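You operate a simulated robot arm through the tools that you are given. There is no shell and no other tool. Be economical: measure what you need, move in short steps, check, and stop when the job is done.

You are at the controls of a simulated robot arm. One attempt, no reset.

Task
Cap the red vise's jaws, then clamp the yellow housing tight between them.
Fine: wind it open first, just wide enough for the housing and covers; a ribbed grey cover on each jaw, no jaw marks on the housing; the other housing stays put.

The check looks at the end state, three seconds after you hand in, the way a careful person would. Anything else that was tipped, shoved, dropped, spilled or broken makes it a failure. Lids that push on must go on centred and level and be pressed home; caps that screw on are set level and turned clockwise until they are tight.

Robot
A 7-joint arm with a two-finger parallel gripper on a trunk, on a base that drives. Base frame: it is fixed to the floor where the robot stands at the start and does not move with it; the origin is under the middle of the robot, x ahead of it, y to its left, z up. Lengths are in mm, angles in rad, forces in N, time in s.
With the tool pointing down near the work surface it reaches from about 520 to 960 mm from the robot's upright axis, wherever it stands. Its first joint turns from -2.897 to 2.897 rad. Places, roughly: dark blue cover [0, -2250, 1250]; green vise [1200, -400, 1000]; green vise handle [1200, -200, 1000]; lever hub of the black press [1200, 400, 1300]; red vise [900, -100, 1000]; red vise lock lever [800, -100, 900]. Payload 3.91 kg.
The TCP is the grasp point between the finger pads, 30 mm short of the fingertips. In the tool frame z runs along the fingers and y along their closing line. The gripper opens to 110 mm. The fingers are 20 mm wide and 10 mm thick; the gripper's body (48 by 112 mm) begins 55 mm behind the TCP.
Orientation is that of the tool frame in the base frame, as a unit quaternion [x, y, z, w]. With the fingers straight down and closing along the base's y, the tool's x points along the base's -x, its y along +y and its z along -z.

Tools
- The arm moves only by the tool move_arm. Its argument "rows" is a list that holds one entry, the list of rows, each a list of 7 numbers: the shift along the base's x, y, z in units of 25 mm (1.0 is 25 mm), then the turn, a rotation vector about the base's x, y, z in units of 8 degrees (1.0 is 8 degrees), then the gripper command, from -1 (fully open) to 1 (shut), values between in proportion. In form: [[[x, y, z, ax, ay, az, gripper], ...]]. A call has 1 to 8 rows; each row shifts and turns the commanded pose from where the row before left it. A call with a number of a shift or a turn outside -1 to 1 is refused whole. Rows are played at 5 a second. More than 50 mm and 0.15 rad between two rows, or a gripper value outside its range, and nothing of the call is played. Where a pose cannot be reached the arm comes as near as it can. A force on the tool above 40 N (or 10 N above the force at the start of the call, whichever is more), or a blocked arm, ends the call early, and 0.2 s more pass. The fingers move at their own pace (about 72 mm/s each) and stop on an object; they squeeze with about 36 N. The grip force told is the motor's: it shows also when the fingers shut on nothing. Time passes only in rows, and 0.2 s behind the last, so rows that do not move let the fingers close. The reply holds the time, the measured pose of the TCP, the force on the tool along the base axes, the opening and the grip force, in the units named above and with some noise, with the torque about the TCP (base axes, N m) and any sound that the robot's microphone picked up.
- Cameras (640 x 400 px; columns grow to the right, rows downward): "scene" is now at [255.9, -13.7, 1436.4]; the picture's right is [-0.15, -0.99, 0.00], its down [-0.58, 0.09, -0.81] and it looks along [0.80, -0.12, -0.59] (base axes); focal length 285 px, centre (320, 200). "wrist" rides on the gripper at [72, 17, -103] in the tool frame; the picture's right is [-0.23, 0.97, 0.00], its down [-0.76, -0.18, -0.62] and it looks along [-0.61, -0.14, 0.78] (tool axes); focal length 222 px, centre (320, 200). There is no depth. A picture from a camera that has moved, and an enlarged one, comes with that camera's place and axes in the base frame and with its lens.
- get_image(camera): a new picture of that camera. The clock stands still meanwhile.
- raise_lower(by): slides the trunk up (or, below 0, down) by that many mm; the arm and the scene camera ride with it, the base frame stays. It gives what a move gives, with no picture.
- drive_base(legs): drives the robot by 1 to 6 legs, each [ahead, left, turn to the left] in mm, mm and rad, along the robot's own axes; the way and the turn of a leg run together, so that a leg with both is an arc; at most 1500 mm and 3.142 rad a leg. The arm and the cameras ride along, it lands a little off, and it stops where it bumps. It gives what a move gives.
- head_to(pan, tilt): turns the head with the scene camera to pan (to the left, within 1.501 rad either way) and tilt (down, from -0.506 to 1.204), counted from straight ahead of the robot. It gives what a move gives.
- inspect(camera, box): a new picture of the part [left, top, right, bottom] of that camera's present view, enlarged. The clock stands still meanwhile.
- hand_in(): hands the job in; it is judged then, once.

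Work in short steps. Places have to be worked out from the pictures, the camera data and where the tool is seen: move nearer, look again, correct. Check each grasp and each placing, and mend what went wrong. You have 120 turns and 98 pictures in all, those below and enlarged ones among them. Open the gripper and draw the arm clear of the work before you hand the job in, unless the task says otherwise; then end with one line.

The tools are called after "Call:" as name(argument=value, ...) on one line, values as JSON. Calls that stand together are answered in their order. move_arm: Moves the arm, as the interface text tells. Its arguments: {"type":"object","properties":{"rows":{"type":"array","items":{"type":"array","items":{"type":"array","items":{"type":"number"}}}}},"required":["rows"]} The other tools are called the same way: raise_lower (by) slides the trunk up or down; drive_base (legs) drives the base; head_to (pan, tilt) turns the head that bears the scene camera; get_image (camera) takes a picture; inspect (camera, box) takes an enlarged picture of a part of a camera's view; hand_in () hands the job in.

At the start:

```text
clock: 0.0
eef_pos: [475.8, -92.7, 1278.0]
ee_rot: [0.001, 0.999, 0.049, 0.002]
contact_force: [-0.2, 0.6, -0.1]
torque: [-0.02, 0.0, -0.02]
finger_gap: 110.2
finger_force: 0.1
trunk travel left (down, up): [-625.0, 57.0]
robot x, y, heading: [-2.7, 0.4, -0.002]
head pan, tilt: [-0.152, 0.628]
```

scene: 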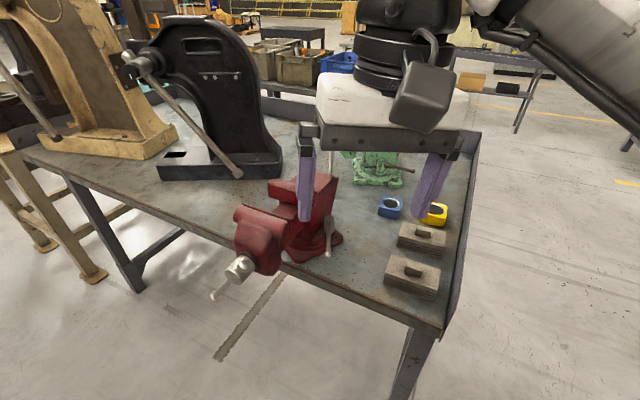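
wrist: 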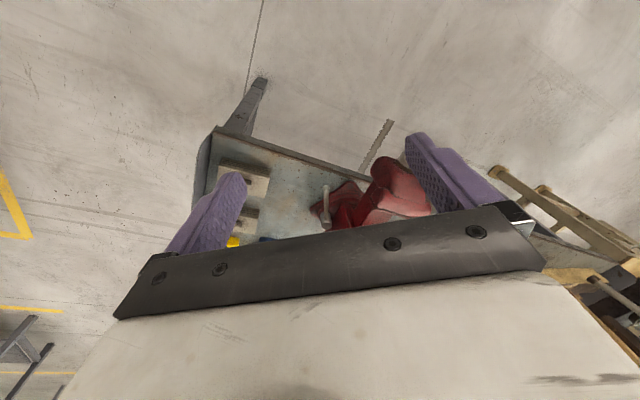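

The gripper hides part of the bench. I'll enlarge the bench area to identify vise, handles, covers and housings.

Call:
inspect(camera="scene", box=[200, 160, 360, 310])

Call:
inspect(camera="scene", box=[320, 140, 480, 310])

```text
2.67 times, centred on (280, 235) of scene
camera zoom: at [255.9, -13.7, 1436.4], right [-0.15, -0.99, 0.0], down [-0.58, 0.09, -0.81], along [0.8, -0.12, -0.59], focal length 759 px, centre (427, 107)
```

zoom: 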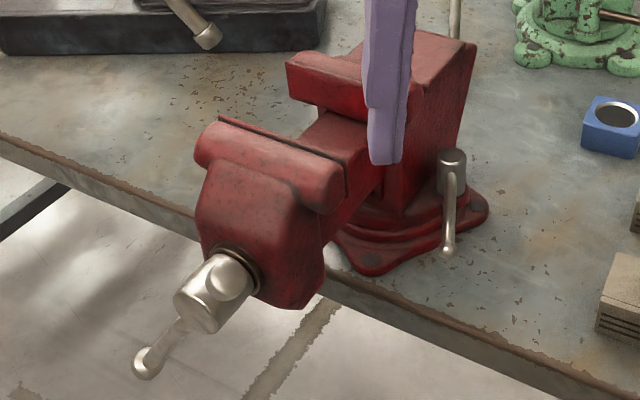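

```text
2.35 times, centred on (400, 225) of scene
camera zoom: at [255.9, -13.7, 1436.4], right [-0.15, -0.99, 0.0], down [-0.58, 0.09, -0.81], along [0.8, -0.12, -0.59], focal length 670 px, centre (132, 141)
```

zoom: 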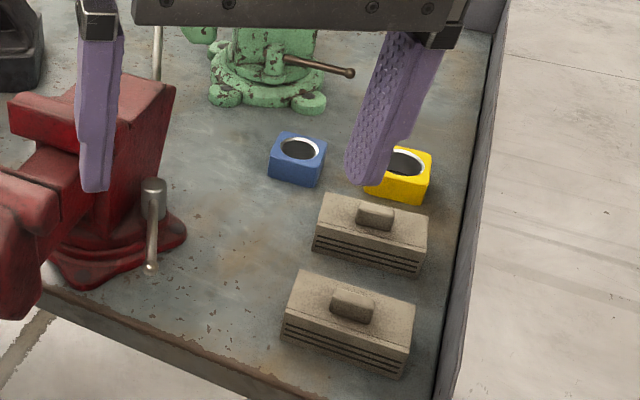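

I'll swing the arm to the left so it clears the view of the vise and the parts.

Call:
move_arm(rows=[[[0, 1, 0.5, 0, 0, 0, -1], [0, 1, 0.5, 0, 0, 0, -1], [0, 1, 0.5, 0, 0, 0, -1], [0, 1, 0.5, 0, 0, 0, -1], [0, 1, 0, 0, 0, 0, -1], [0, 1, 0, 0, 0, 0, -1], [0, 1, 0, 0, 0, 0, -1], [0, 1, 0, 0, 0, 0, -1]]])

Call:
move_arm(rows=[[[0, 1, 0, 0, 0, 0, -1], [0, 1, 0, 0, 0, 0, -1], [0, 1, 0, 0, 0, 0, -1], [0, 1, 0, 0, 0, 0, -1], [0, 1, 0, 0, 0, 0, -1], [0, 1, 0, 0, 0, 0, -1], [0, 1, 0, 0, 0, 0, -1], [0, 1, 0, 0, 0, 0, -1]]])

Call:
get_image(camera="scene")

```text
clock: 1.8
eef_pos: [476.0, 108.6, 1329.1]
ee_rot: [0.001, 0.999, 0.048, 0.002]
contact_force: [0.5, -0.4, 0.0]
torque: [0.01, 0.01, 0.03]
finger_gap: 110.0
finger_force: 0.2
trunk travel left (down, up): [-625.0, 57.0]
robot x, y, heading: [1.0, -0.9, -0.003]
head pan, tilt: [-0.152, 0.628]
```

```text
clock: 3.6
eef_pos: [475.4, 306.0, 1326.8]
ee_rot: [0.001, 0.999, 0.05, 0.003]
contact_force: [0.1, -0.4, 0.3]
torque: [0.01, 0.01, 0.01]
finger_gap: 110.1
finger_force: 0.1
trunk travel left (down, up): [-625.0, 57.0]
robot x, y, heading: [-0.7, 1.4, -0.003]
head pan, tilt: [-0.152, 0.628]
```

```text
93 pictures are left
camera scene: at [255.9, -13.2, 1436.4], right [-0.15, -0.99, 0.0], down [-0.58, 0.09, -0.81], along [0.8, -0.12, -0.59], focal length 285 px, centre (320, 200)
```

scene: 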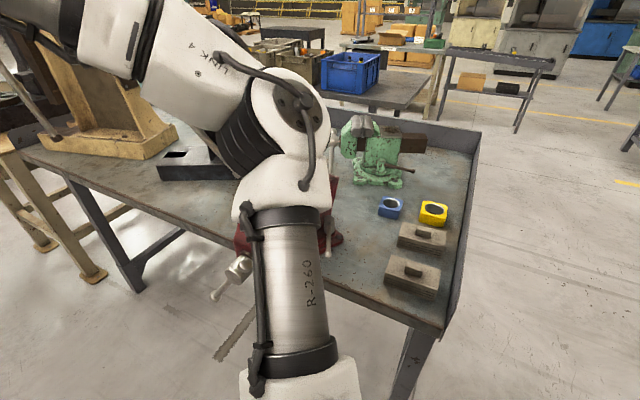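

The right part is clear now. I'll enlarge the parts and the green vise.

Call:
inspect(camera="scene", box=[330, 90, 480, 310])

Call:
head_to(pan=-1.45, tilt=0.3)

Call:
get_image(camera="scene")

Call:
head_to(pan=-0.152, tilt=0.75)

```text
1.82 times, centred on (405, 200) of scene
camera zoom: at [255.9, -13.2, 1436.4], right [-0.15, -0.99, 0.0], down [-0.58, 0.09, -0.81], along [0.8, -0.12, -0.59], focal length 518 px, centre (166, 200)
```

zoom: 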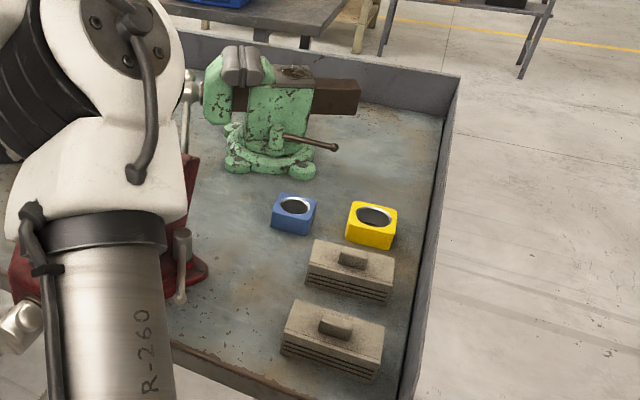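

```text
clock: 5.1
eef_pos: [475.5, 306.2, 1328.2]
ee_rot: [0.0, 0.999, 0.05, 0.002]
contact_force: [0.5, -0.3, 0.2]
torque: [-0.01, -0.01, 0.0]
finger_gap: 109.8
finger_force: 0.1
trunk travel left (down, up): [-625.0, 57.0]
robot x, y, heading: [2.3, 0.5, -0.003]
head pan, tilt: [-1.45, 0.3]
```

```text
91 pictures are left
camera scene: at [180.7, -93.2, 1466.4], right [-0.99, -0.12, 0.0], down [-0.04, 0.29, -0.96], along [0.12, -0.95, -0.3], focal length 285 px, centre (320, 200)
```

scene: 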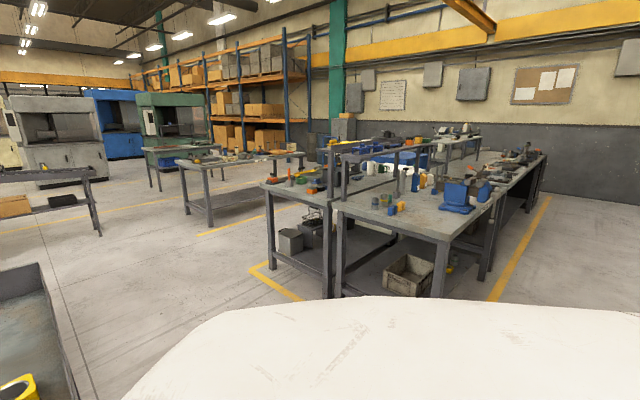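

```text
clock: 6.5
eef_pos: [475.3, 306.0, 1327.6]
ee_rot: [0.001, 0.999, 0.051, 0.001]
contact_force: [0.2, 0.2, -0.4]
torque: [-0.01, -0.05, 0.0]
finger_gap: 109.9
finger_force: 0.0
trunk travel left (down, up): [-625.0, 57.0]
robot x, y, heading: [3.4, -1.0, 0.003]
head pan, tilt: [-0.152, 0.75]
```

Two ribbed blocks with knobs lie on the bench; the green vise also has something grey on its jaws. I'll swing the arm over to the right side, high, to unveil the red vise, and look closer.

Call:
inspect(camera="scene", box=[330, 70, 430, 170])

Call:
inspect(camera="scene", box=[370, 150, 470, 270])

Call:
move_arm(rows=[[[0, -1, 0, 0, 0, 0, -1], [0, -1, 0, 0, 0, 0, -1], [0, -1, 0, 0, 0, 0, -1], [0, -1, 0, 0, 0, 0, -1], [0, -1, 0, 0, 0, 0, -1], [0, -1, 0, 0, 0, 0, -1], [0, -1, 0, 0, 0, 0, -1], [0, -1, 0, 0, 0, 0, -1]]])

Call:
move_arm(rows=[[[0, -1, 0, 0, 0, 0, -1], [0, -1, 0, 0, 0, 0, -1], [0, -1, 0, 0, 0, 0, -1], [0, -1, 0, 0, 0, 0, -1], [0, -1, 0, 0, 0, 0, -1], [0, -1, 0, 0, 0, 0, -1], [0, -1, 0, 0, 0, 0, -1], [0, -1, 0, 0, 0, 0, -1]]])

Call:
move_arm(rows=[[[0, -1, 0, 0, 0, 0, -1], [0, -1, 0, 0, 0, 0, -1], [0, -1, 0, 0, 0, 0, -1], [0, -1, 0, 0, 0, 0, -1], [0, -1, 0, 0, 0, 0, -1], [0, -1, 0, 0, 0, 0, -1], [0, -1, 0, 0, 0, 0, -1], [0, -1, 0, 0, 0, 0, -1]]])

Call:
get_image(camera="scene")

Call:
get_image(camera="wrist")

```text
4.00 times, centred on (380, 120) of scene
camera zoom: at [251.3, -13.1, 1426.0], right [-0.15, -0.99, 0.0], down [-0.67, 0.1, -0.73], along [0.72, -0.11, -0.68], focal length 1138 px, centre (80, 520)
```

zoom: 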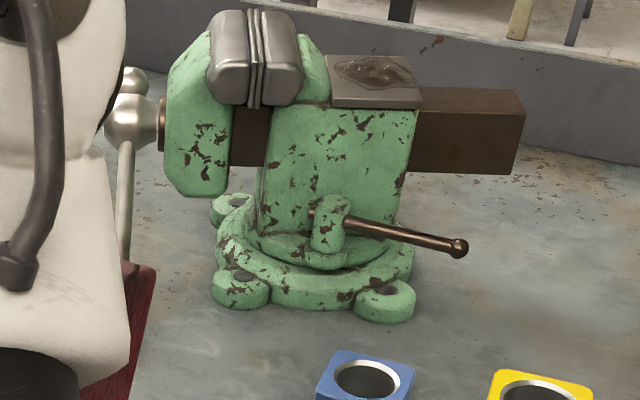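

```text
3.33 times, centred on (420, 210) of scene
camera zoom: at [251.3, -13.1, 1426.0], right [-0.15, -0.99, 0.0], down [-0.67, 0.1, -0.73], along [0.72, -0.11, -0.68], focal length 949 px, centre (-13, 167)
```

zoom: 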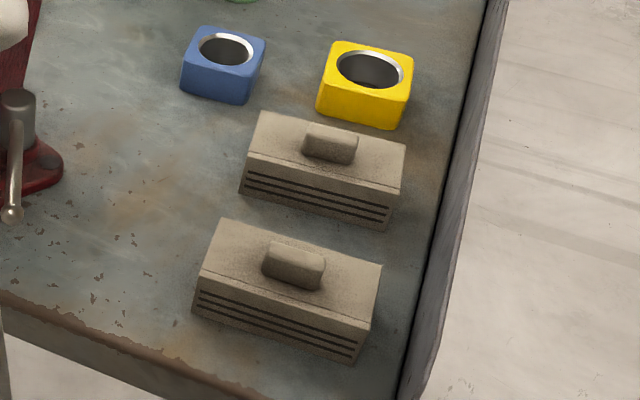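

```text
clock: 8.3
eef_pos: [475.3, 107.1, 1327.0]
ee_rot: [0.0, 0.999, 0.049, 0.002]
contact_force: [0.0, -0.2, 0.4]
torque: [-0.02, -0.01, -0.03]
finger_gap: 110.1
finger_force: 0.1
trunk travel left (down, up): [-625.0, 57.0]
robot x, y, heading: [-2.1, -0.7, 0.001]
head pan, tilt: [-0.152, 0.75]
```

```text
clock: 9.7
eef_pos: [478.1, 11.5, 1327.4]
ee_rot: [-0.101, 0.993, 0.062, -0.006]
contact_force: [0.6, -0.4, -0.1]
torque: [0.01, 0.06, 0.0]
finger_gap: 110.1
finger_force: 0.1
trunk travel left (down, up): [-625.0, 57.0]
robot x, y, heading: [-0.4, 2.6, 0.002]
head pan, tilt: [-0.152, 0.75]
stopped in row 6: the arm was blocked; the commanded pose is now the measured one
```

```text
clock: 10.3
eef_pos: [481.0, 5.9, 1325.1]
ee_rot: [-0.197, 0.977, 0.075, -0.012]
contact_force: [-0.2, 0.0, 0.1]
torque: [-0.01, -0.01, -0.02]
finger_gap: 109.9
finger_force: 0.2
trunk travel left (down, up): [-625.0, 57.0]
robot x, y, heading: [0.6, 3.3, -0.005]
head pan, tilt: [-0.152, 0.75]
stopped in row 3: the arm was blocked; the commanded pose is now the measured one
```

```text
88 pictures are left
camera scene: at [251.6, -13.1, 1425.9], right [-0.15, -0.99, 0.0], down [-0.67, 0.1, -0.73], along [0.72, -0.11, -0.68], focal length 285 px, centre (320, 200)
```

scene: 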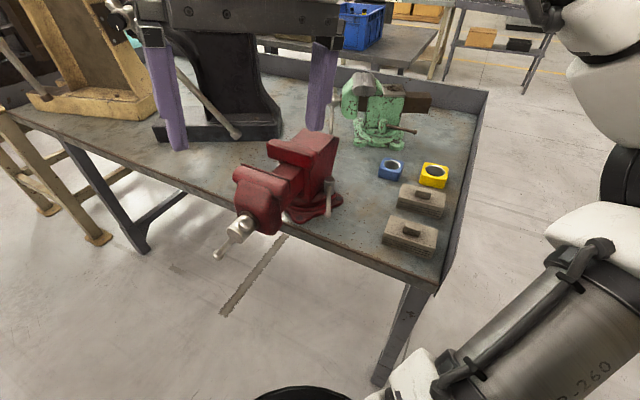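

```text
87 pictures are left
camera wrist: at [412.1, -22.1, 1430.4], right [-0.16, 0.98, 0.15], down [0.8, 0.04, 0.59], along [0.57, 0.22, -0.79], focal length 222 px, centre (320, 200)
```

wrist: 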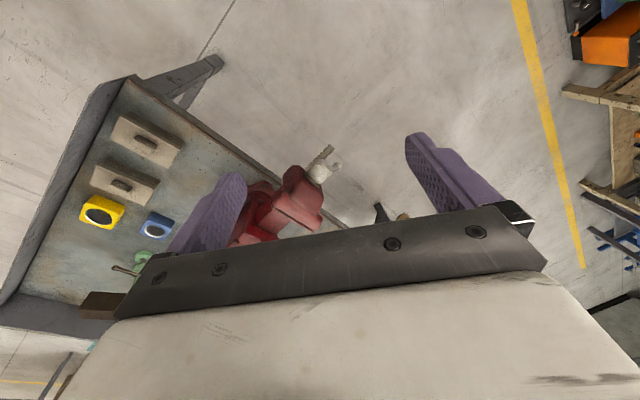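

The red vise is now clear. I'll enlarge it in both cameras.

Call:
inspect(camera="scene", box=[200, 120, 360, 270])

Call:
inspect(camera="wrist", box=[220, 130, 360, 260])

```text
2.67 times, centred on (280, 195) of scene
camera zoom: at [251.6, -13.1, 1425.9], right [-0.15, -0.99, 0.0], down [-0.67, 0.1, -0.73], along [0.72, -0.11, -0.68], focal length 759 px, centre (427, 213)
```

zoom: 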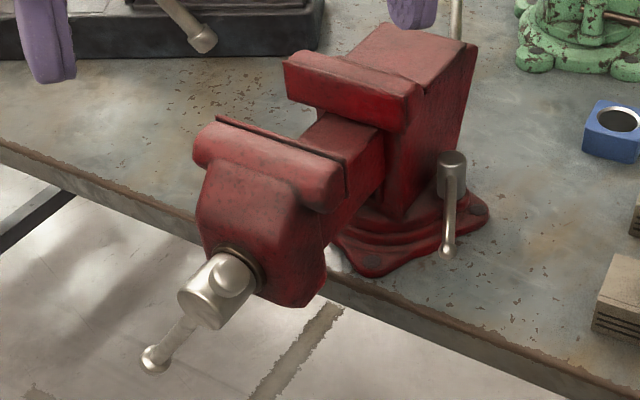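

```text
3.08 times, centred on (290, 195) of wrist
camera zoom: at [412.1, -22.1, 1430.4], right [-0.16, 0.98, 0.15], down [0.8, 0.04, 0.59], along [0.57, 0.22, -0.79], focal length 684 px, centre (412, 215)
```

zoom: 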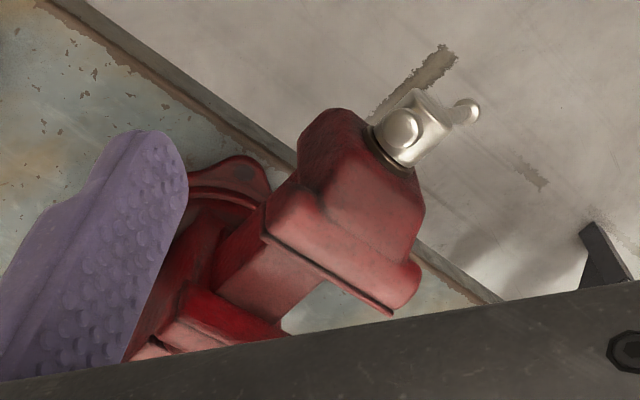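

Triangulating from both cameras: the moving jaw's inner edge runs (759,77)–(690,-19) at z≈1074, the gap is roughly 85–90 mm, the screw axis points along (0.81,-0.58), and the handle ball is near (702,173,851). Next I move the tool upright toward the covers for a closer wrist view.

Call:
move_arm(rows=[[[0.7, -0.5, 0, -0.5, -0.2, -0.4, -1], [0.7, -0.9, 0, -0.5, -0.2, -0.4, -1], [0.7, -1, 0, 0, 0, -0.4, -1], [0.7, -1, 0, 0, 0, -0.4, -1], [0.7, -1, 0, 0, 0, -0.4, -1], [0.7, -1, 0, 0, 0, -0.4, -1], [0.6, -1, 0, 0, 0, -0.4, -1], [0, -1, 0, 0, 0, 0, -1]]])

Call:
move_arm(rows=[[[0, -1, -0.5, 0, 0, 0, -1], [0, -1, -0.5, 0, 0, 0, -1], [0, -1, -0.5, 0, 0, 0, -1], [0, -1, -0.5, 0, 0, 0, -1], [0, -1, -0.5, 0, 0, 0, -1], [0, -1, -0.5, 0, 0, 0, -1], [0, 0, -0.5, 0, 0, 0, -1]]])

Call:
get_image(camera="wrist")

Call:
get_image(camera="scene")

```text
clock: 12.2
eef_pos: [607.8, -191.0, 1264.2]
ee_rot: [-0.016, 0.998, 0.068, -0.004]
contact_force: [-0.1, -0.4, 0.8]
torque: [0.02, -0.02, 0.0]
finger_gap: 110.0
finger_force: 0.1
out of reach, approached as far as the arm can: row 2, 4, 6, 8
trunk travel left (down, up): [-625.0, 57.0]
robot x, y, heading: [2.2, -4.0, -0.0]
head pan, tilt: [-0.152, 0.75]
stopped in row 8: the arm was blocked; the commanded pose is now the measured one
```

```text
clock: 13.8
eef_pos: [604.6, -319.2, 1170.6]
ee_rot: [-0.014, 0.998, 0.064, -0.002]
contact_force: [-0.5, 0.5, 0.4]
torque: [-0.01, 0.0, -0.01]
finger_gap: 110.0
finger_force: 0.1
out of reach, approached as far as the arm can: row 5, 6
trunk travel left (down, up): [-625.0, 57.0]
robot x, y, heading: [0.9, -0.5, -0.003]
head pan, tilt: [-0.152, 0.75]
```

```text
84 pictures are left
camera wrist: at [530.7, -319.2, 1276.8], right [0.2, 0.97, 0.12], down [0.77, -0.23, 0.59], along [0.6, -0.02, -0.8], focal length 222 px, centre (320, 200)
```

wrist: 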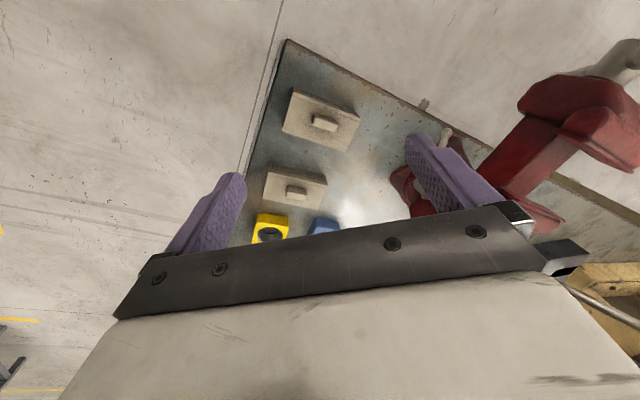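

```text
83 pictures are left
camera scene: at [251.5, -13.0, 1426.0], right [-0.15, -0.99, 0.0], down [-0.67, 0.1, -0.73], along [0.72, -0.11, -0.68], focal length 285 px, centre (320, 200)
```

scene: 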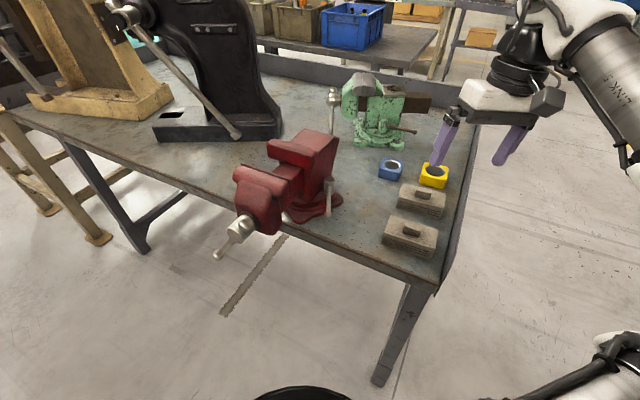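

Good oblique view of the parts. I'll enlarge them for measurement in both views.

Call:
inspect(camera="wrist", box=[240, 70, 380, 250])

Call:
inspect(camera="scene", box=[370, 150, 460, 270])

```text
2.22 times, centred on (310, 160) of wrist
camera zoom: at [530.7, -319.2, 1276.8], right [0.2, 0.97, 0.12], down [0.77, -0.23, 0.59], along [0.6, -0.02, -0.8], focal length 494 px, centre (342, 289)
```

zoom: 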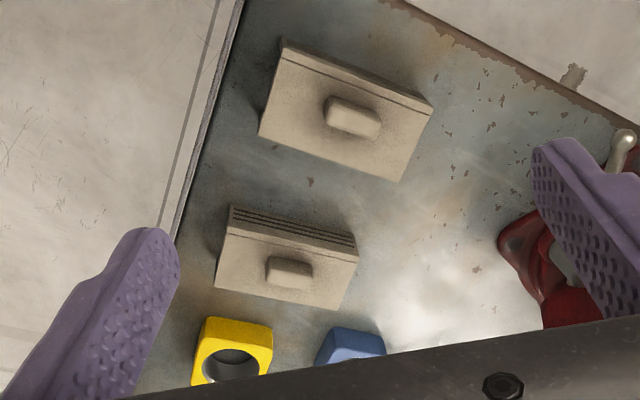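

```text
3.33 times, centred on (415, 210) of scene
camera zoom: at [251.5, -13.0, 1426.0], right [-0.15, -0.99, 0.0], down [-0.67, 0.1, -0.73], along [0.72, -0.11, -0.68], focal length 949 px, centre (3, 167)
```

zoom: 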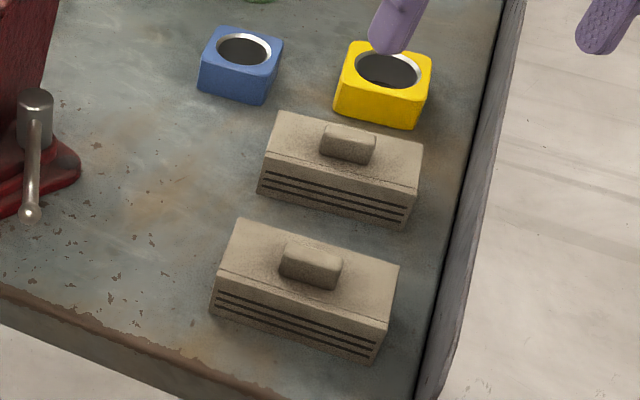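

The covers (≈114 mm long) lie almost parallel to the jaws; the bench and vise are yawed about -33° from my heading. I'll drive to line up with the vise's screw axis, facing it squarely, to deal with the handle first.

Call:
drive_base(legs=[[60, 439, 0], [50, 0, -0.583]])

Call:
head_to(pan=0, tilt=0.75)

Call:
get_image(camera="scene")

```text
clock: 19.4
eef_pos: [424.5, -182.8, 1170.5]
ee_rot: [0.283, 0.957, 0.061, 0.017]
contact_force: [0.1, -0.4, 0.0]
torque: [0.0, -0.01, -0.01]
finger_gap: 109.9
finger_force: 0.0
trunk travel left (down, up): [-625.0, 57.0]
robot x, y, heading: [104.9, 422.1, -0.603]
head pan, tilt: [-0.152, 0.75]
```

```text
clock: 20.1
eef_pos: [424.5, -183.4, 1170.9]
ee_rot: [0.284, 0.957, 0.062, 0.016]
contact_force: [-0.2, 0.0, -0.2]
torque: [-0.01, 0.0, 0.0]
finger_gap: 110.0
finger_force: 0.0
trunk travel left (down, up): [-625.0, 57.0]
robot x, y, heading: [110.6, 421.5, -0.607]
head pan, tilt: [0.0, 0.75]
```

```text
80 pictures are left
camera scene: at [316.9, 278.3, 1426.0], right [-0.57, -0.82, 0.0], down [-0.56, 0.39, -0.73], along [0.6, -0.42, -0.68], focal length 285 px, centre (320, 200)
```

scene: 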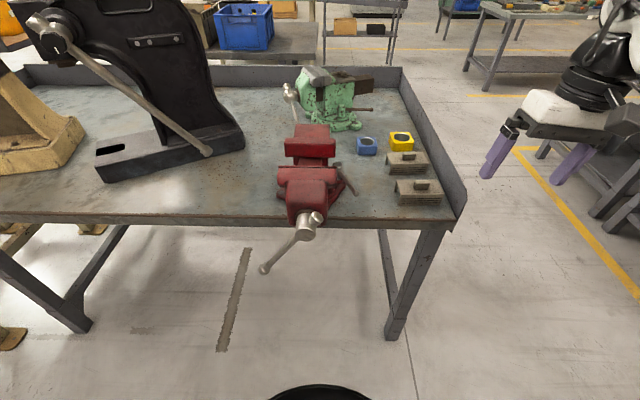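

Squarely facing the vise. I'll enlarge the vise and the parts.

Call:
inspect(camera="scene", box=[250, 115, 370, 285])

Call:
inspect(camera="scene", box=[340, 115, 460, 215])

```text
2.35 times, centred on (310, 200) of scene
camera zoom: at [316.9, 278.3, 1426.0], right [-0.57, -0.82, 0.0], down [-0.56, 0.39, -0.73], along [0.6, -0.42, -0.68], focal length 670 px, centre (344, 200)
```

zoom: 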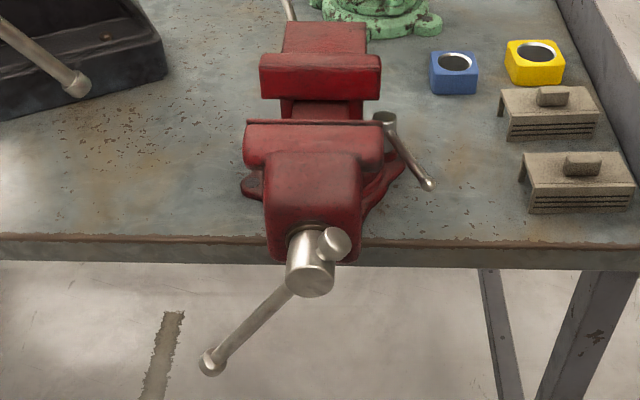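

```text
4.00 times, centred on (400, 165) of scene
camera zoom: at [316.9, 278.3, 1426.0], right [-0.57, -0.82, 0.0], down [-0.56, 0.39, -0.73], along [0.6, -0.42, -0.68], focal length 1138 px, centre (0, 340)
```

zoom: 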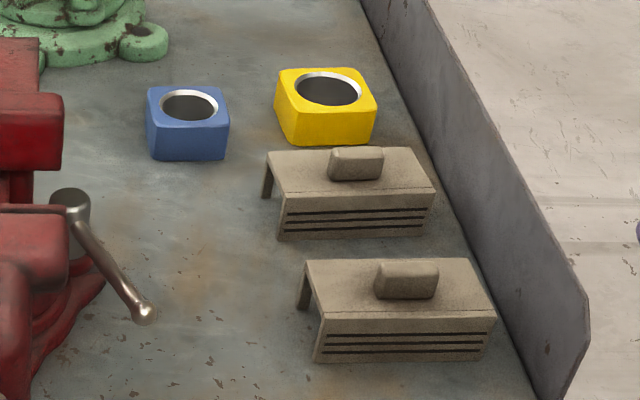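

Measured in a vise-aligned frame (u along the screw away from me, v to my left): gap ≈89 mm, covers are U-channels ≈118×59 mm with ≈8 mm ribbed lips, housing ≈72 mm. So it needs to open about 10 mm. The handle bar runs from (v≈420,z≈1021) to (v≈542,z≈852) at u≈480. I'll bring the tool over in front of it.

Call:
move_arm(rows=[[[0.4, 0.927, 0, -0.378, 0.262, 0, -1], [0.4, 0.927, 0, -0.378, 0.262, 0, -1], [0.4, 0.927, 0, 0, 0, -0.2, -1], [0.4, 0.927, 0, 0, 0, 0, -1], [0.4, 0.927, 0, 0, 0, 0, -1], [0.4, 0.927, 0, 0, 0, 0, -1], [0.4, 0.927, 0, 0, 0, 0, -1], [0.4, 0.927, 0, 0, 0, 0, -1]]])

Call:
move_arm(rows=[[[0.5, 0.75, 0, -0.57, -0.82, 0, -1], [0.5, 0.75, 0, -0.57, -0.82, 0, -1], [0.5, 0.75, 0, -0.57, -0.82, 0, -1], [0.5, 0.75, 0, -0.57, -0.82, 0, -1], [0.5, 0.75, 0, -0.57, -0.82, 0, -1], [0.5, 0.75, 0, -0.57, -0.82, 0, -1], [0.5, 0.75, 0, -0.57, -0.82, 0, -1], [0.5, 0.75, 0, -0.57, -0.82, 0, -1]]])

```text
clock: 21.9
eef_pos: [504.6, 3.3, 1172.1]
ee_rot: [0.298, 0.955, 0.001, -0.005]
contact_force: [0.5, -0.1, -0.1]
torque: [0.0, -0.01, -0.01]
finger_gap: 110.0
finger_force: 0.1
trunk travel left (down, up): [-625.0, 57.0]
robot x, y, heading: [112.2, 423.2, -0.602]
head pan, tilt: [0.0, 0.75]
```

```text
clock: 23.7
eef_pos: [643.8, 140.7, 1215.0]
ee_rot: [0.253, 0.811, -0.158, 0.502]
contact_force: [0.5, 0.2, 0.2]
torque: [-0.04, 0.01, -0.02]
finger_gap: 109.9
finger_force: 0.1
out of reach, approached as far as the arm can: row 6, 7, 8
trunk travel left (down, up): [-625.0, 57.0]
robot x, y, heading: [113.2, 422.9, -0.606]
head pan, tilt: [0.0, 0.75]
```

The arm is cramped at this range with a level tool. I'll back the base off 170 mm to give it room.

Call:
drive_base(legs=[[-170, 0, 0]])

Call:
move_arm(rows=[[[0.6, -0.3, -0.5, -0.57, -0.82, 0, -1], [0.6, -0.3, -1, -0.57, -0.82, 0, -1], [0.6, -0.3, -1, -0.57, -0.82, 0, -1], [0.3, 0, -1, -0.14, -0.2, 0, -1], [0.3, 0, -1, 0, 0, 0, -1], [0.3, 0, -1, 0, 0, 0, -1]]])

```text
clock: 25.2
eef_pos: [502.9, 237.2, 1217.1]
ee_rot: [0.254, 0.812, -0.158, 0.501]
contact_force: [-0.5, 0.4, 0.1]
torque: [0.02, 0.04, 0.02]
finger_gap: 109.9
finger_force: 0.0
trunk travel left (down, up): [-625.0, 57.0]
robot x, y, heading: [-30.4, 518.8, -0.608]
head pan, tilt: [0.0, 0.75]
```

```text
clock: 26.6
eef_pos: [611.0, 211.2, 1113.1]
ee_rot: [0.216, 0.68, -0.212, 0.667]
contact_force: [-0.1, 0.4, -0.3]
torque: [0.0, 0.0, -0.02]
finger_gap: 109.8
finger_force: 0.1
out of reach, approached as far as the arm can: row 1, 2, 3, 6
trunk travel left (down, up): [-625.0, 57.0]
robot x, y, heading: [-30.1, 521.5, -0.602]
head pan, tilt: [0.0, 0.75]
```

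Tool is now level along the screw axis at u≈381, v≈522, z≈1113. I'll lower it to the bar and roll it 36° to match the bar.

Call:
move_arm(rows=[[[0, 0, -1, 0.739, -0.513, 0, -1], [0, 0, -1, 0.739, -0.513, 0, -1], [0, 0, -1, 0.739, -0.513, 0, -1], [0, 0, -1, 0.739, -0.513, 0, -1], [0, 0, -1, 0.739, -0.513, 0, -1], [0, 0, -1, 0, 0, 0, -1], [0, 0, -1, 0, 0, 0, -1], [0, 0, -1, 0, 0, 0, -1]]])

Call:
get_image(camera="scene")

Call:
get_image(camera="wrist")

```text
clock: 28.4
eef_pos: [617.7, 270.1, 935.1]
ee_rot: [0.426, 0.59, 0.026, 0.685]
contact_force: [-0.1, 1.5, -0.7]
torque: [-0.01, -0.02, 0.0]
finger_gap: 110.0
finger_force: 0.1
out of reach, approached as far as the arm can: row 1, 2, 3, 4, 5
trunk travel left (down, up): [-625.0, 57.0]
robot x, y, heading: [-30.2, 518.9, -0.608]
head pan, tilt: [0.0, 0.75]
```

```text
77 pictures are left
camera scene: at [178.1, 374.0, 1426.0], right [-0.57, -0.82, 0.0], down [-0.56, 0.39, -0.73], along [0.6, -0.42, -0.68], focal length 285 px, centre (320, 200)
```

scene: 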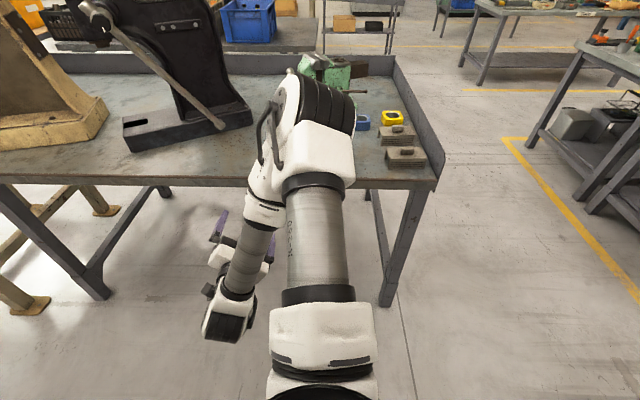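

```text
76 pictures are left
camera wrist: at [559.9, 376.2, 894.8], right [0.39, 0.5, 0.78], down [-0.83, -0.18, 0.53], along [0.4, -0.85, 0.34], focal length 222 px, centre (320, 200)
```

wrist: 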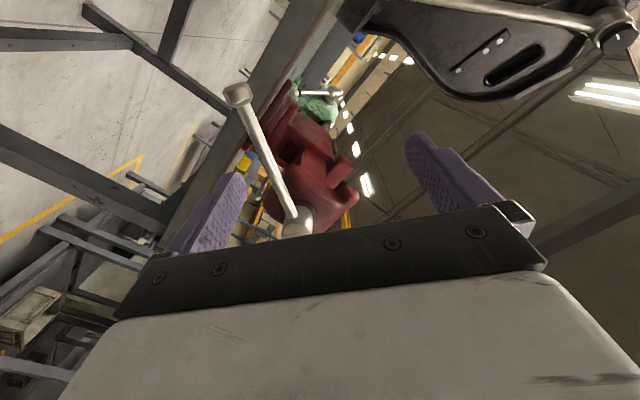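

I'll let the arm settle to compare measured against commanded pose.

Call:
move_arm(rows=[[[0, 0, 0, 0, 0, 0, -1], [0, 0, 0, 0, 0, 0, -1]]])

```text
clock: 29.0
eef_pos: [617.1, 271.6, 934.8]
ee_rot: [0.426, 0.59, 0.026, 0.685]
contact_force: [0.3, -0.2, -0.4]
torque: [0.0, 0.04, -0.01]
finger_gap: 110.1
finger_force: 0.0
trunk travel left (down, up): [-625.0, 57.0]
robot x, y, heading: [-30.7, 522.0, -0.606]
head pan, tilt: [0.0, 0.75]
```

Commanded equals measured. I'll move to the pre-grasp point in front of the bar (u≈415, v≈509, z≈895).

Call:
move_arm(rows=[[[0.14, -0.89, -0.4, 0, 0, 0, -1], [0.14, -0.89, -0.4, 0, 0, 0, -1], [0.14, -0.89, -0.4, 0, 0, 0, -1], [0.14, -0.89, -0.4, 0, 0, 0, -1], [0, 0, 0, 0, 0, 0, -1]]])

Call:
get_image(camera="wrist")

```text
clock: 30.2
eef_pos: [650.8, 248.5, 947.3]
ee_rot: [0.428, 0.59, 0.025, 0.684]
contact_force: [-0.2, 0.6, 1.0]
torque: [0.02, -0.01, 0.0]
finger_gap: 110.1
finger_force: 0.0
out of reach, approached as far as the arm can: row 1, 2, 3, 4
trunk travel left (down, up): [-625.0, 57.0]
robot x, y, heading: [-30.0, 522.1, -0.607]
head pan, tilt: [0.0, 0.75]
```

```text
75 pictures are left
camera wrist: at [594.1, 354.2, 907.3], right [0.39, 0.49, 0.78], down [-0.83, -0.17, 0.53], along [0.4, -0.85, 0.34], focal length 222 px, centre (320, 200)
```

wrist: 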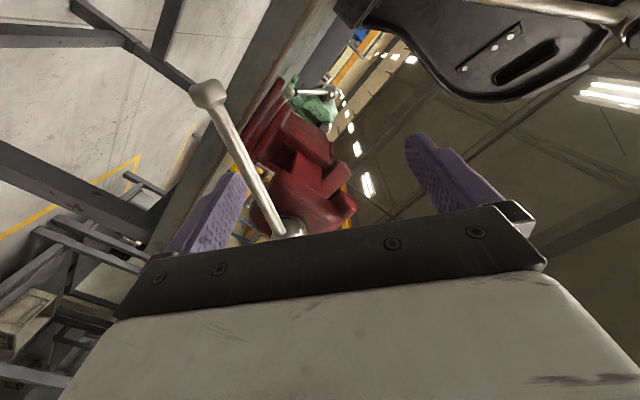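

The shoulder is too high for this low level-tool pose. Everything is clear around the tool (vise starts at u≈478), so I'll lower the trunk 200 mm.

Call:
raise_lower(by=-200)

Call:
move_arm(rows=[[[0, 0, 1, 0, 0, 0, -1], [0, 0, 1, 0, 0, 0, -1], [0, 0, 1, 0, 0, 0, -1], [0, 0, 1, 0, 0, 0, -1], [0, 0, 1, 0, 0, 0, -1], [0, 0, 1, 0, 0, 0, -1], [0, 0, 0, 0, 0, 0, -1]]])

```text
clock: 32.4
eef_pos: [650.6, 248.6, 747.9]
ee_rot: [0.428, 0.59, 0.024, 0.684]
contact_force: [-0.8, -0.4, 1.3]
torque: [0.03, -0.01, -0.01]
finger_gap: 110.1
finger_force: 0.0
trunk travel left (down, up): [-425.0, 257.0]
robot x, y, heading: [-29.7, 519.2, -0.604]
head pan, tilt: [0.0, 0.75]
```

```text
clock: 34.0
eef_pos: [651.9, 252.2, 897.1]
ee_rot: [0.428, 0.59, 0.024, 0.684]
contact_force: [0.4, -0.4, -0.2]
torque: [-0.01, 0.01, 0.02]
finger_gap: 110.0
finger_force: 0.0
out of reach, approached as far as the arm can: row 2
trunk travel left (down, up): [-425.0, 257.0]
robot x, y, heading: [-28.9, 517.1, -0.604]
head pan, tilt: [0.0, 0.75]
```

Works now. Shift right to line up with the bar.

Call:
move_arm(rows=[[[-0.28, -0.94, 0, 0, 0, 0, -1], [-0.28, -0.94, 0, 0, 0, 0, -1], [-0.28, -0.94, 0, 0, 0, 0, -1], [0, 0, 0, 0, 0, 0, -1]]])

Call:
get_image(camera="wrist")

Call:
get_image(camera="scene")

```text
clock: 35.0
eef_pos: [637.4, 205.1, 897.3]
ee_rot: [0.43, 0.59, 0.024, 0.684]
contact_force: [-0.2, 0.4, -0.2]
torque: [0.02, 0.01, 0.02]
finger_gap: 109.7
finger_force: 0.0
out of reach, approached as far as the arm can: row 3
trunk travel left (down, up): [-425.0, 257.0]
robot x, y, heading: [-32.0, 519.8, -0.608]
head pan, tilt: [0.0, 0.75]
```

```text
74 pictures are left
camera wrist: at [581.1, 311.1, 858.1], right [0.39, 0.49, 0.78], down [-0.83, -0.17, 0.53], along [0.4, -0.85, 0.34], focal length 222 px, centre (320, 200)
```

wrist: 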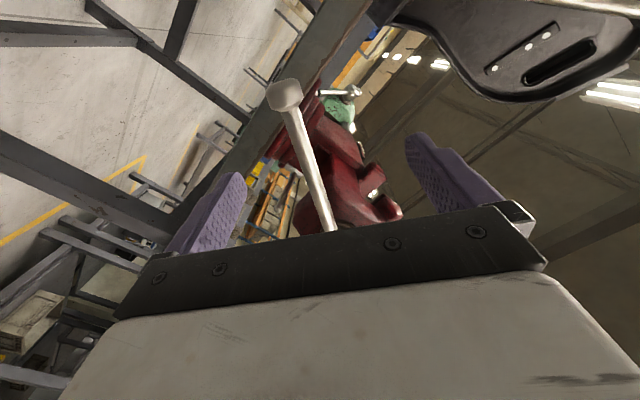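

```text
73 pictures are left
camera scene: at [177.8, 374.1, 1226.0], right [-0.57, -0.82, 0.0], down [-0.56, 0.39, -0.73], along [0.6, -0.42, -0.68], focal length 285 px, centre (320, 200)
```

scene: 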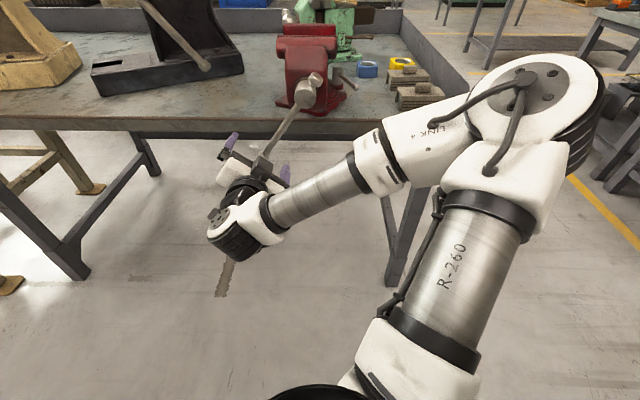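

Ball projection matches my estimate within 2 px. I'll shift 23 mm right and advance along the screw axis so the open fingers straddle the bar.

Call:
move_arm(rows=[[[-0.52, -0.76, -0.08, 0, 0, 0, -1], [0, 0, 0, 0, 0, 0, -1], [0.69, -0.48, 0, 0, 0, 0, -1], [0.69, -0.48, 0, 0, 0, 0, -1], [0.69, -0.48, 0, 0, 0, 0, -1], [0, 0, 0, 0, 0, 0, -1]]])

Call:
get_image(camera="wrist")

```text
clock: 36.4
eef_pos: [686.7, 173.5, 902.1]
ee_rot: [0.432, 0.591, 0.021, 0.681]
contact_force: [0.8, -0.2, -0.4]
torque: [0.0, -0.01, -0.01]
finger_gap: 109.8
finger_force: 0.0
out of reach, approached as far as the arm can: row 1, 5
trunk travel left (down, up): [-425.0, 257.0]
robot x, y, heading: [-31.0, 519.3, -0.607]
head pan, tilt: [0.0, 0.75]
```

```text
72 pictures are left
camera wrist: at [631.7, 279.5, 864.4], right [0.4, 0.49, 0.78], down [-0.83, -0.17, 0.53], along [0.39, -0.86, 0.33], focal length 222 px, centre (320, 200)
```

wrist: 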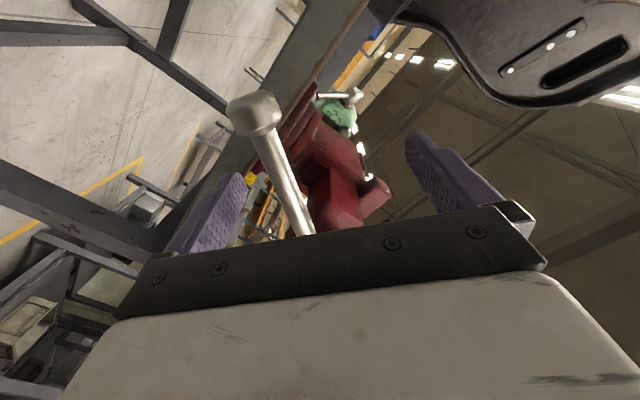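

The arm folds too tightly here. I'll back the base up another 150 mm (straight out along the screw axis) and re-approach.

Call:
drive_base(legs=[[-150, 0, 0]])

Call:
move_arm(rows=[[[0.7, -0.49, 0, 0, 0, 0, -1], [0.7, -0.49, 0, 0, 0, 0, -1], [0.7, -0.49, 0, 0, 0, 0, -1], [-0.05, -0.5, 0, 0, 0, 0, -1], [-0.05, -0.5, 0, 0, 0, 0, -1], [0, 0, 0, 0, 0, 0, -1]]])

```text
clock: 37.7
eef_pos: [566.9, 257.6, 902.5]
ee_rot: [0.431, 0.591, 0.023, 0.682]
contact_force: [0.0, 0.1, 0.3]
torque: [0.01, 0.01, -0.02]
finger_gap: 109.9
finger_force: 0.1
trunk travel left (down, up): [-425.0, 257.0]
robot x, y, heading: [-153.4, 601.7, -0.606]
head pan, tilt: [0.0, 0.75]
```

```text
clock: 39.1
eef_pos: [619.3, 222.7, 902.8]
ee_rot: [0.435, 0.591, 0.019, 0.679]
contact_force: [-0.4, 0.1, 0.3]
torque: [-0.02, -0.01, 0.0]
finger_gap: 109.8
finger_force: 0.1
out of reach, approached as far as the arm can: row 4, 5
trunk travel left (down, up): [-425.0, 257.0]
robot x, y, heading: [-151.0, 600.7, -0.605]
head pan, tilt: [0.0, 0.75]
```

The limit is lateral for this roll; sidestep the base 60 mm right so the bar sits further left relative to me, then re-approach.

Call:
drive_base(legs=[[0, -70, 0]])

Call:
move_arm(rows=[[[0, 0, 0, 0, 0, 0, -1], [0.5, 0.7, -0.1, 0, 0, 0, -1], [0.5, 0.7, -0.1, 0, 0, 0, -1], [0, 0, 0, 0, 0, 0, -1]]])

```text
clock: 40.3
eef_pos: [579.1, 164.7, 903.2]
ee_rot: [0.434, 0.591, 0.02, 0.679]
contact_force: [-0.5, -0.3, 0.1]
torque: [-0.03, -0.01, 0.0]
finger_gap: 110.2
finger_force: 0.2
trunk travel left (down, up): [-425.0, 257.0]
robot x, y, heading: [-188.0, 542.9, -0.603]
head pan, tilt: [0.0, 0.75]
```

```text
clock: 41.3
eef_pos: [605.5, 199.0, 898.3]
ee_rot: [0.434, 0.591, 0.02, 0.679]
contact_force: [1.0, -0.1, -0.9]
torque: [0.02, -0.01, -0.04]
finger_gap: 109.7
finger_force: 0.1
trunk travel left (down, up): [-425.0, 257.0]
robot x, y, heading: [-190.1, 547.1, -0.605]
head pan, tilt: [0.0, 0.75]
```

In place at v≈509, z≈898. Advance to straddle the bar.

Call:
move_arm(rows=[[[0.69, -0.48, 0, 0, 0, 0, -1], [0.69, -0.48, 0, 0, 0, 0, -1], [0.69, -0.48, -0.05, 0, 0, 0, -1], [0.69, -0.48, -0.05, 0, 0, 0, -1], [0, 0, 0, 0, 0, 0, -1]]])

Call:
get_image(camera="wrist")

```text
clock: 42.5
eef_pos: [676.1, 151.5, 897.0]
ee_rot: [0.434, 0.591, 0.02, 0.679]
contact_force: [0.1, -0.8, 0.1]
torque: [0.01, -0.02, -0.01]
finger_gap: 109.9
finger_force: 0.0
trunk travel left (down, up): [-425.0, 257.0]
robot x, y, heading: [-193.1, 540.7, -0.604]
head pan, tilt: [0.0, 0.75]
```

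```text
71 pictures are left
camera wrist: at [620.6, 258.7, 858.6], right [0.41, 0.48, 0.78], down [-0.83, -0.17, 0.54], along [0.39, -0.86, 0.33], focal length 222 px, centre (320, 200)
```

wrist: 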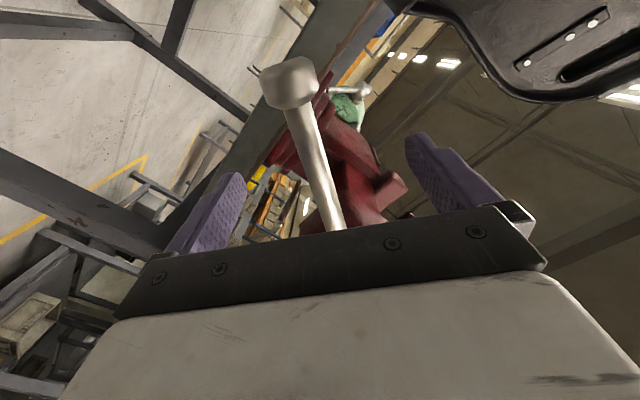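

The bar is centred between the fingers. Close.

Call:
move_arm(rows=[[[0, 0, 0, 0, 0, 0, 1], [0, 0, 0, 0, 0, 0, 1], [0, 0, 0, 0, 0, 0, 1], [0, 0, 0, 0, 0, 0, 1], [0, 0, 0, 0, 0, 0, 1], [0, 0, 0, 0, 0, 0, 1]]])

Call:
get_image(camera="wrist")

```text
clock: 43.9
eef_pos: [677.7, 153.0, 896.5]
ee_rot: [0.433, 0.591, 0.019, 0.68]
contact_force: [4.4, 0.7, 3.5]
torque: [-0.54, 0.77, 0.27]
finger_gap: 15.4
finger_force: 44.9
trunk travel left (down, up): [-425.0, 257.0]
robot x, y, heading: [-192.7, 545.7, -0.599]
head pan, tilt: [0.0, 0.75]
```

```text
70 pictures are left
camera wrist: at [620.7, 259.3, 858.8], right [0.41, 0.48, 0.78], down [-0.83, -0.17, 0.54], along [0.39, -0.86, 0.33], focal length 222 px, centre (320, 200)
```

wrist: 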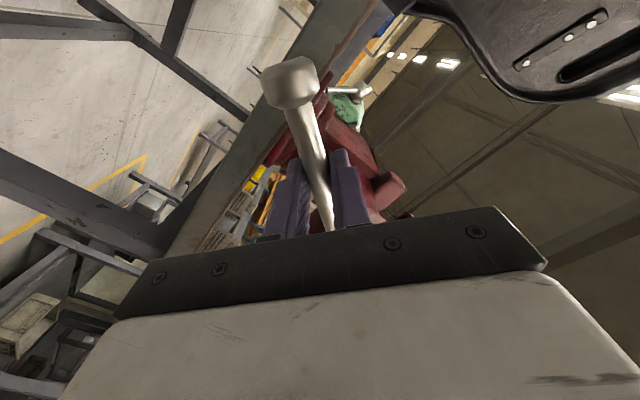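

Bar gripped (15 mm). I'll turn it counter-clockwise (as I see it), three 8° steps, following the arc about the axis (v≈433, z≈1001).

Call:
move_arm(rows=[[[-0.349, -0.503, -0.392, -0.8214, 0.5704, 0, 1], [-0.376, -0.542, -0.296, -0.8214, 0.5704, 0, 1], [-0.397, -0.572, -0.208, -0.8214, 0.5704, 0, 1]]])

Call:
inspect(camera="scene", box=[220, 10, 400, 180])

```text
clock: 44.7
eef_pos: [650.7, 121.6, 877.6]
ee_rot: [0.333, 0.652, -0.11, 0.672]
contact_force: [6.7, 6.1, 5.9]
torque: [-1.04, 0.28, 0.07]
finger_gap: 15.6
finger_force: 45.4
out of reach, approached as far as the arm can: row 3
trunk travel left (down, up): [-425.0, 257.0]
robot x, y, heading: [-189.6, 547.1, -0.607]
head pan, tilt: [0.0, 0.75]
```

```text
2.35 times, centred on (310, 95) of scene
camera zoom: at [16.8, 401.8, 1226.1], right [-0.57, -0.82, 0.0], down [-0.56, 0.39, -0.73], along [0.6, -0.42, -0.68], focal length 670 px, centre (344, 447)
```

zoom: 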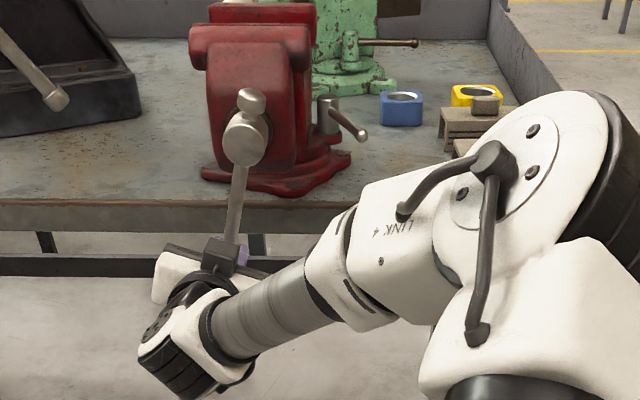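

The handle turns freely, but my arm reaches its lateral limit (needs ≥130 mm left of my centreline). I'll release, back off, and reposition the base further right so the whole handle circle is in reach.

Call:
move_arm(rows=[[[0, 0, 0, 0, 0, 0, -1], [0, 0, 0, 0, 0, 0, -1], [0, 0, 0, 0, 0, 0, -1], [0, 0, 0, 0, 0, 0, -1]]])

Call:
drive_base(legs=[[-90, 0, 0], [0, -185, 0], [90, 0, 0]])

Call:
get_image(camera="scene")

```text
clock: 45.7
eef_pos: [651.3, 119.5, 876.4]
ee_rot: [0.335, 0.652, -0.109, 0.672]
contact_force: [-0.6, 0.3, 0.1]
torque: [0.0, -0.04, 0.0]
finger_gap: 110.0
finger_force: 0.0
trunk travel left (down, up): [-425.0, 257.0]
robot x, y, heading: [-188.0, 543.2, -0.607]
head pan, tilt: [0.0, 0.75]
```

```text
clock: 46.6
eef_pos: [635.9, 130.4, 879.5]
ee_rot: [0.333, 0.651, -0.108, 0.673]
contact_force: [-0.4, -0.1, 1.1]
torque: [-0.02, 0.03, 0.02]
finger_gap: 110.1
finger_force: 0.0
trunk travel left (down, up): [-425.0, 257.0]
robot x, y, heading: [-207.4, 554.4, -0.605]
head pan, tilt: [0.0, 0.75]
stopped in leg 1: the robot was blocked; the commanded pose is now the measured one
```

```text
68 pictures are left
camera scene: at [1.7, 411.6, 1226.0], right [-0.57, -0.82, 0.0], down [-0.56, 0.39, -0.73], along [0.6, -0.42, -0.68], focal length 285 px, centre (320, 200)
```

scene: 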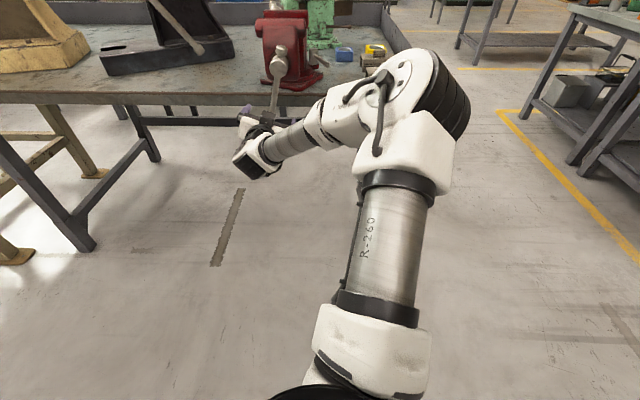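

Something behind blocks the base. I'll withdraw with the arm first, then drive right and ahead.

Call:
move_arm(rows=[[[-0.8, 0.56, 0, 0, 0, 0, -1], [-0.8, 0.56, 0, 0, 0, 0, -1], [-0.8, 0.56, 0, 0, 0, 0, -1], [0, 0, 0, 0, 0, 0, -1]]])

Call:
drive_base(legs=[[0, -185, 0]])

```text
clock: 47.6
eef_pos: [616.4, 145.5, 871.6]
ee_rot: [0.338, 0.652, -0.113, 0.67]
contact_force: [-1.5, 0.2, 0.1]
torque: [-0.02, 0.02, 0.04]
finger_gap: 109.8
finger_force: 0.1
out of reach, approached as far as the arm can: row 1, 2, 3
trunk travel left (down, up): [-425.0, 257.0]
robot x, y, heading: [-205.4, 555.7, -0.6]
head pan, tilt: [0.0, 0.75]
```

```text
clock: 49.7
eef_pos: [510.3, -7.3, 872.4]
ee_rot: [0.337, 0.652, -0.112, 0.67]
contact_force: [-0.1, -0.2, 0.3]
torque: [-0.03, -0.02, -0.01]
finger_gap: 110.0
finger_force: 0.2
trunk travel left (down, up): [-425.0, 257.0]
robot x, y, heading: [-310.4, 401.8, -0.609]
head pan, tilt: [0.0, 0.75]
```

Drive ahead 100 mm, then shift the arm left to in front of the bar and check.

Call:
drive_base(legs=[[100, 0, 0]])

Call:
move_arm(rows=[[[-0.8, 0.56, 0, 0, 0, 0, -1], [-0.8, 0.56, 0, 0, 0, 0, -1], [-0.8, 0.56, 0, 0, 0, 0, -1], [-0.8, 0.56, 0, 0, 0, 0, -1], [-0.8, 0.56, 0, 0, 0, 0, -1], [0, 0, 0, 0, 0, 0, -1]]])

Call:
inspect(camera="scene", box=[150, 0, 350, 180])

```text
clock: 50.9
eef_pos: [591.8, -63.8, 871.4]
ee_rot: [0.338, 0.651, -0.113, 0.67]
contact_force: [-0.3, -0.2, -0.3]
torque: [-0.01, -0.02, 0.01]
finger_gap: 110.0
finger_force: 0.0
trunk travel left (down, up): [-425.0, 257.0]
robot x, y, heading: [-229.3, 347.3, -0.611]
head pan, tilt: [0.0, 0.75]
```

```text
clock: 52.3
eef_pos: [491.2, 7.8, 870.7]
ee_rot: [0.338, 0.651, -0.114, 0.67]
contact_force: [-0.1, -1.4, 0.6]
torque: [0.0, 0.0, 0.05]
finger_gap: 110.1
finger_force: 0.1
trunk travel left (down, up): [-425.0, 257.0]
robot x, y, heading: [-231.3, 346.2, -0.601]
head pan, tilt: [0.0, 0.75]
```

```text
2.22 times, centred on (250, 90) of scene
camera zoom: at [-21.8, 202.6, 1226.0], right [-0.57, -0.82, 0.0], down [-0.56, 0.39, -0.73], along [0.6, -0.42, -0.68], focal length 632 px, centre (476, 444)
```

zoom: 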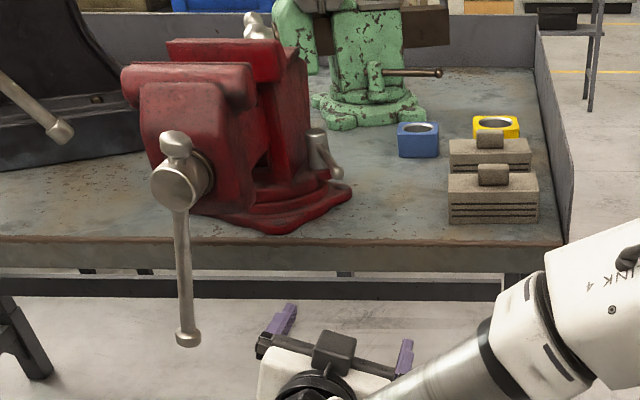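

The bar stayed at its turned angle (hub at v≈431, z≈997). Shift left 184 mm to line up with it again.

Call:
move_arm(rows=[[[0.525, 0.756, 0.03, 0, 0, 0, -1], [0.525, 0.756, 0.03, 0, 0, 0, -1], [0.525, 0.756, 0.03, 0, 0, 0, -1], [0.525, 0.756, 0.03, 0, 0, 0, -1], [0.525, 0.756, 0.03, 0, 0, 0, -1], [0.525, 0.756, 0.03, 0, 0, 0, -1], [0.525, 0.756, 0.03, 0, 0, 0, -1], [0.525, 0.756, 0.03, 0, 0, 0, -1]]])

Call:
get_image(camera="wrist")

```text
clock: 54.1
eef_pos: [597.4, 156.8, 876.8]
ee_rot: [0.337, 0.652, -0.111, 0.67]
contact_force: [0.5, 0.3, -0.4]
torque: [-0.02, -0.06, 0.03]
finger_gap: 110.0
finger_force: 0.1
trunk travel left (down, up): [-425.0, 257.0]
robot x, y, heading: [-228.8, 347.4, -0.602]
head pan, tilt: [0.0, 0.75]
```

```text
66 pictures are left
camera wrist: at [532.5, 250.7, 823.0], right [0.55, 0.66, 0.51], down [-0.7, 0.02, 0.72], along [0.46, -0.75, 0.47], focal length 222 px, centre (320, 200)
```

wrist: 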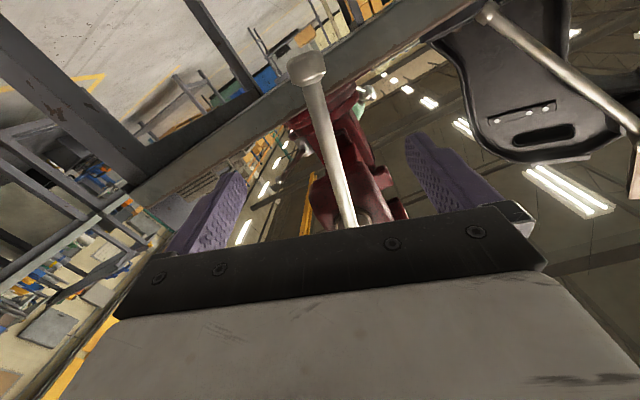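

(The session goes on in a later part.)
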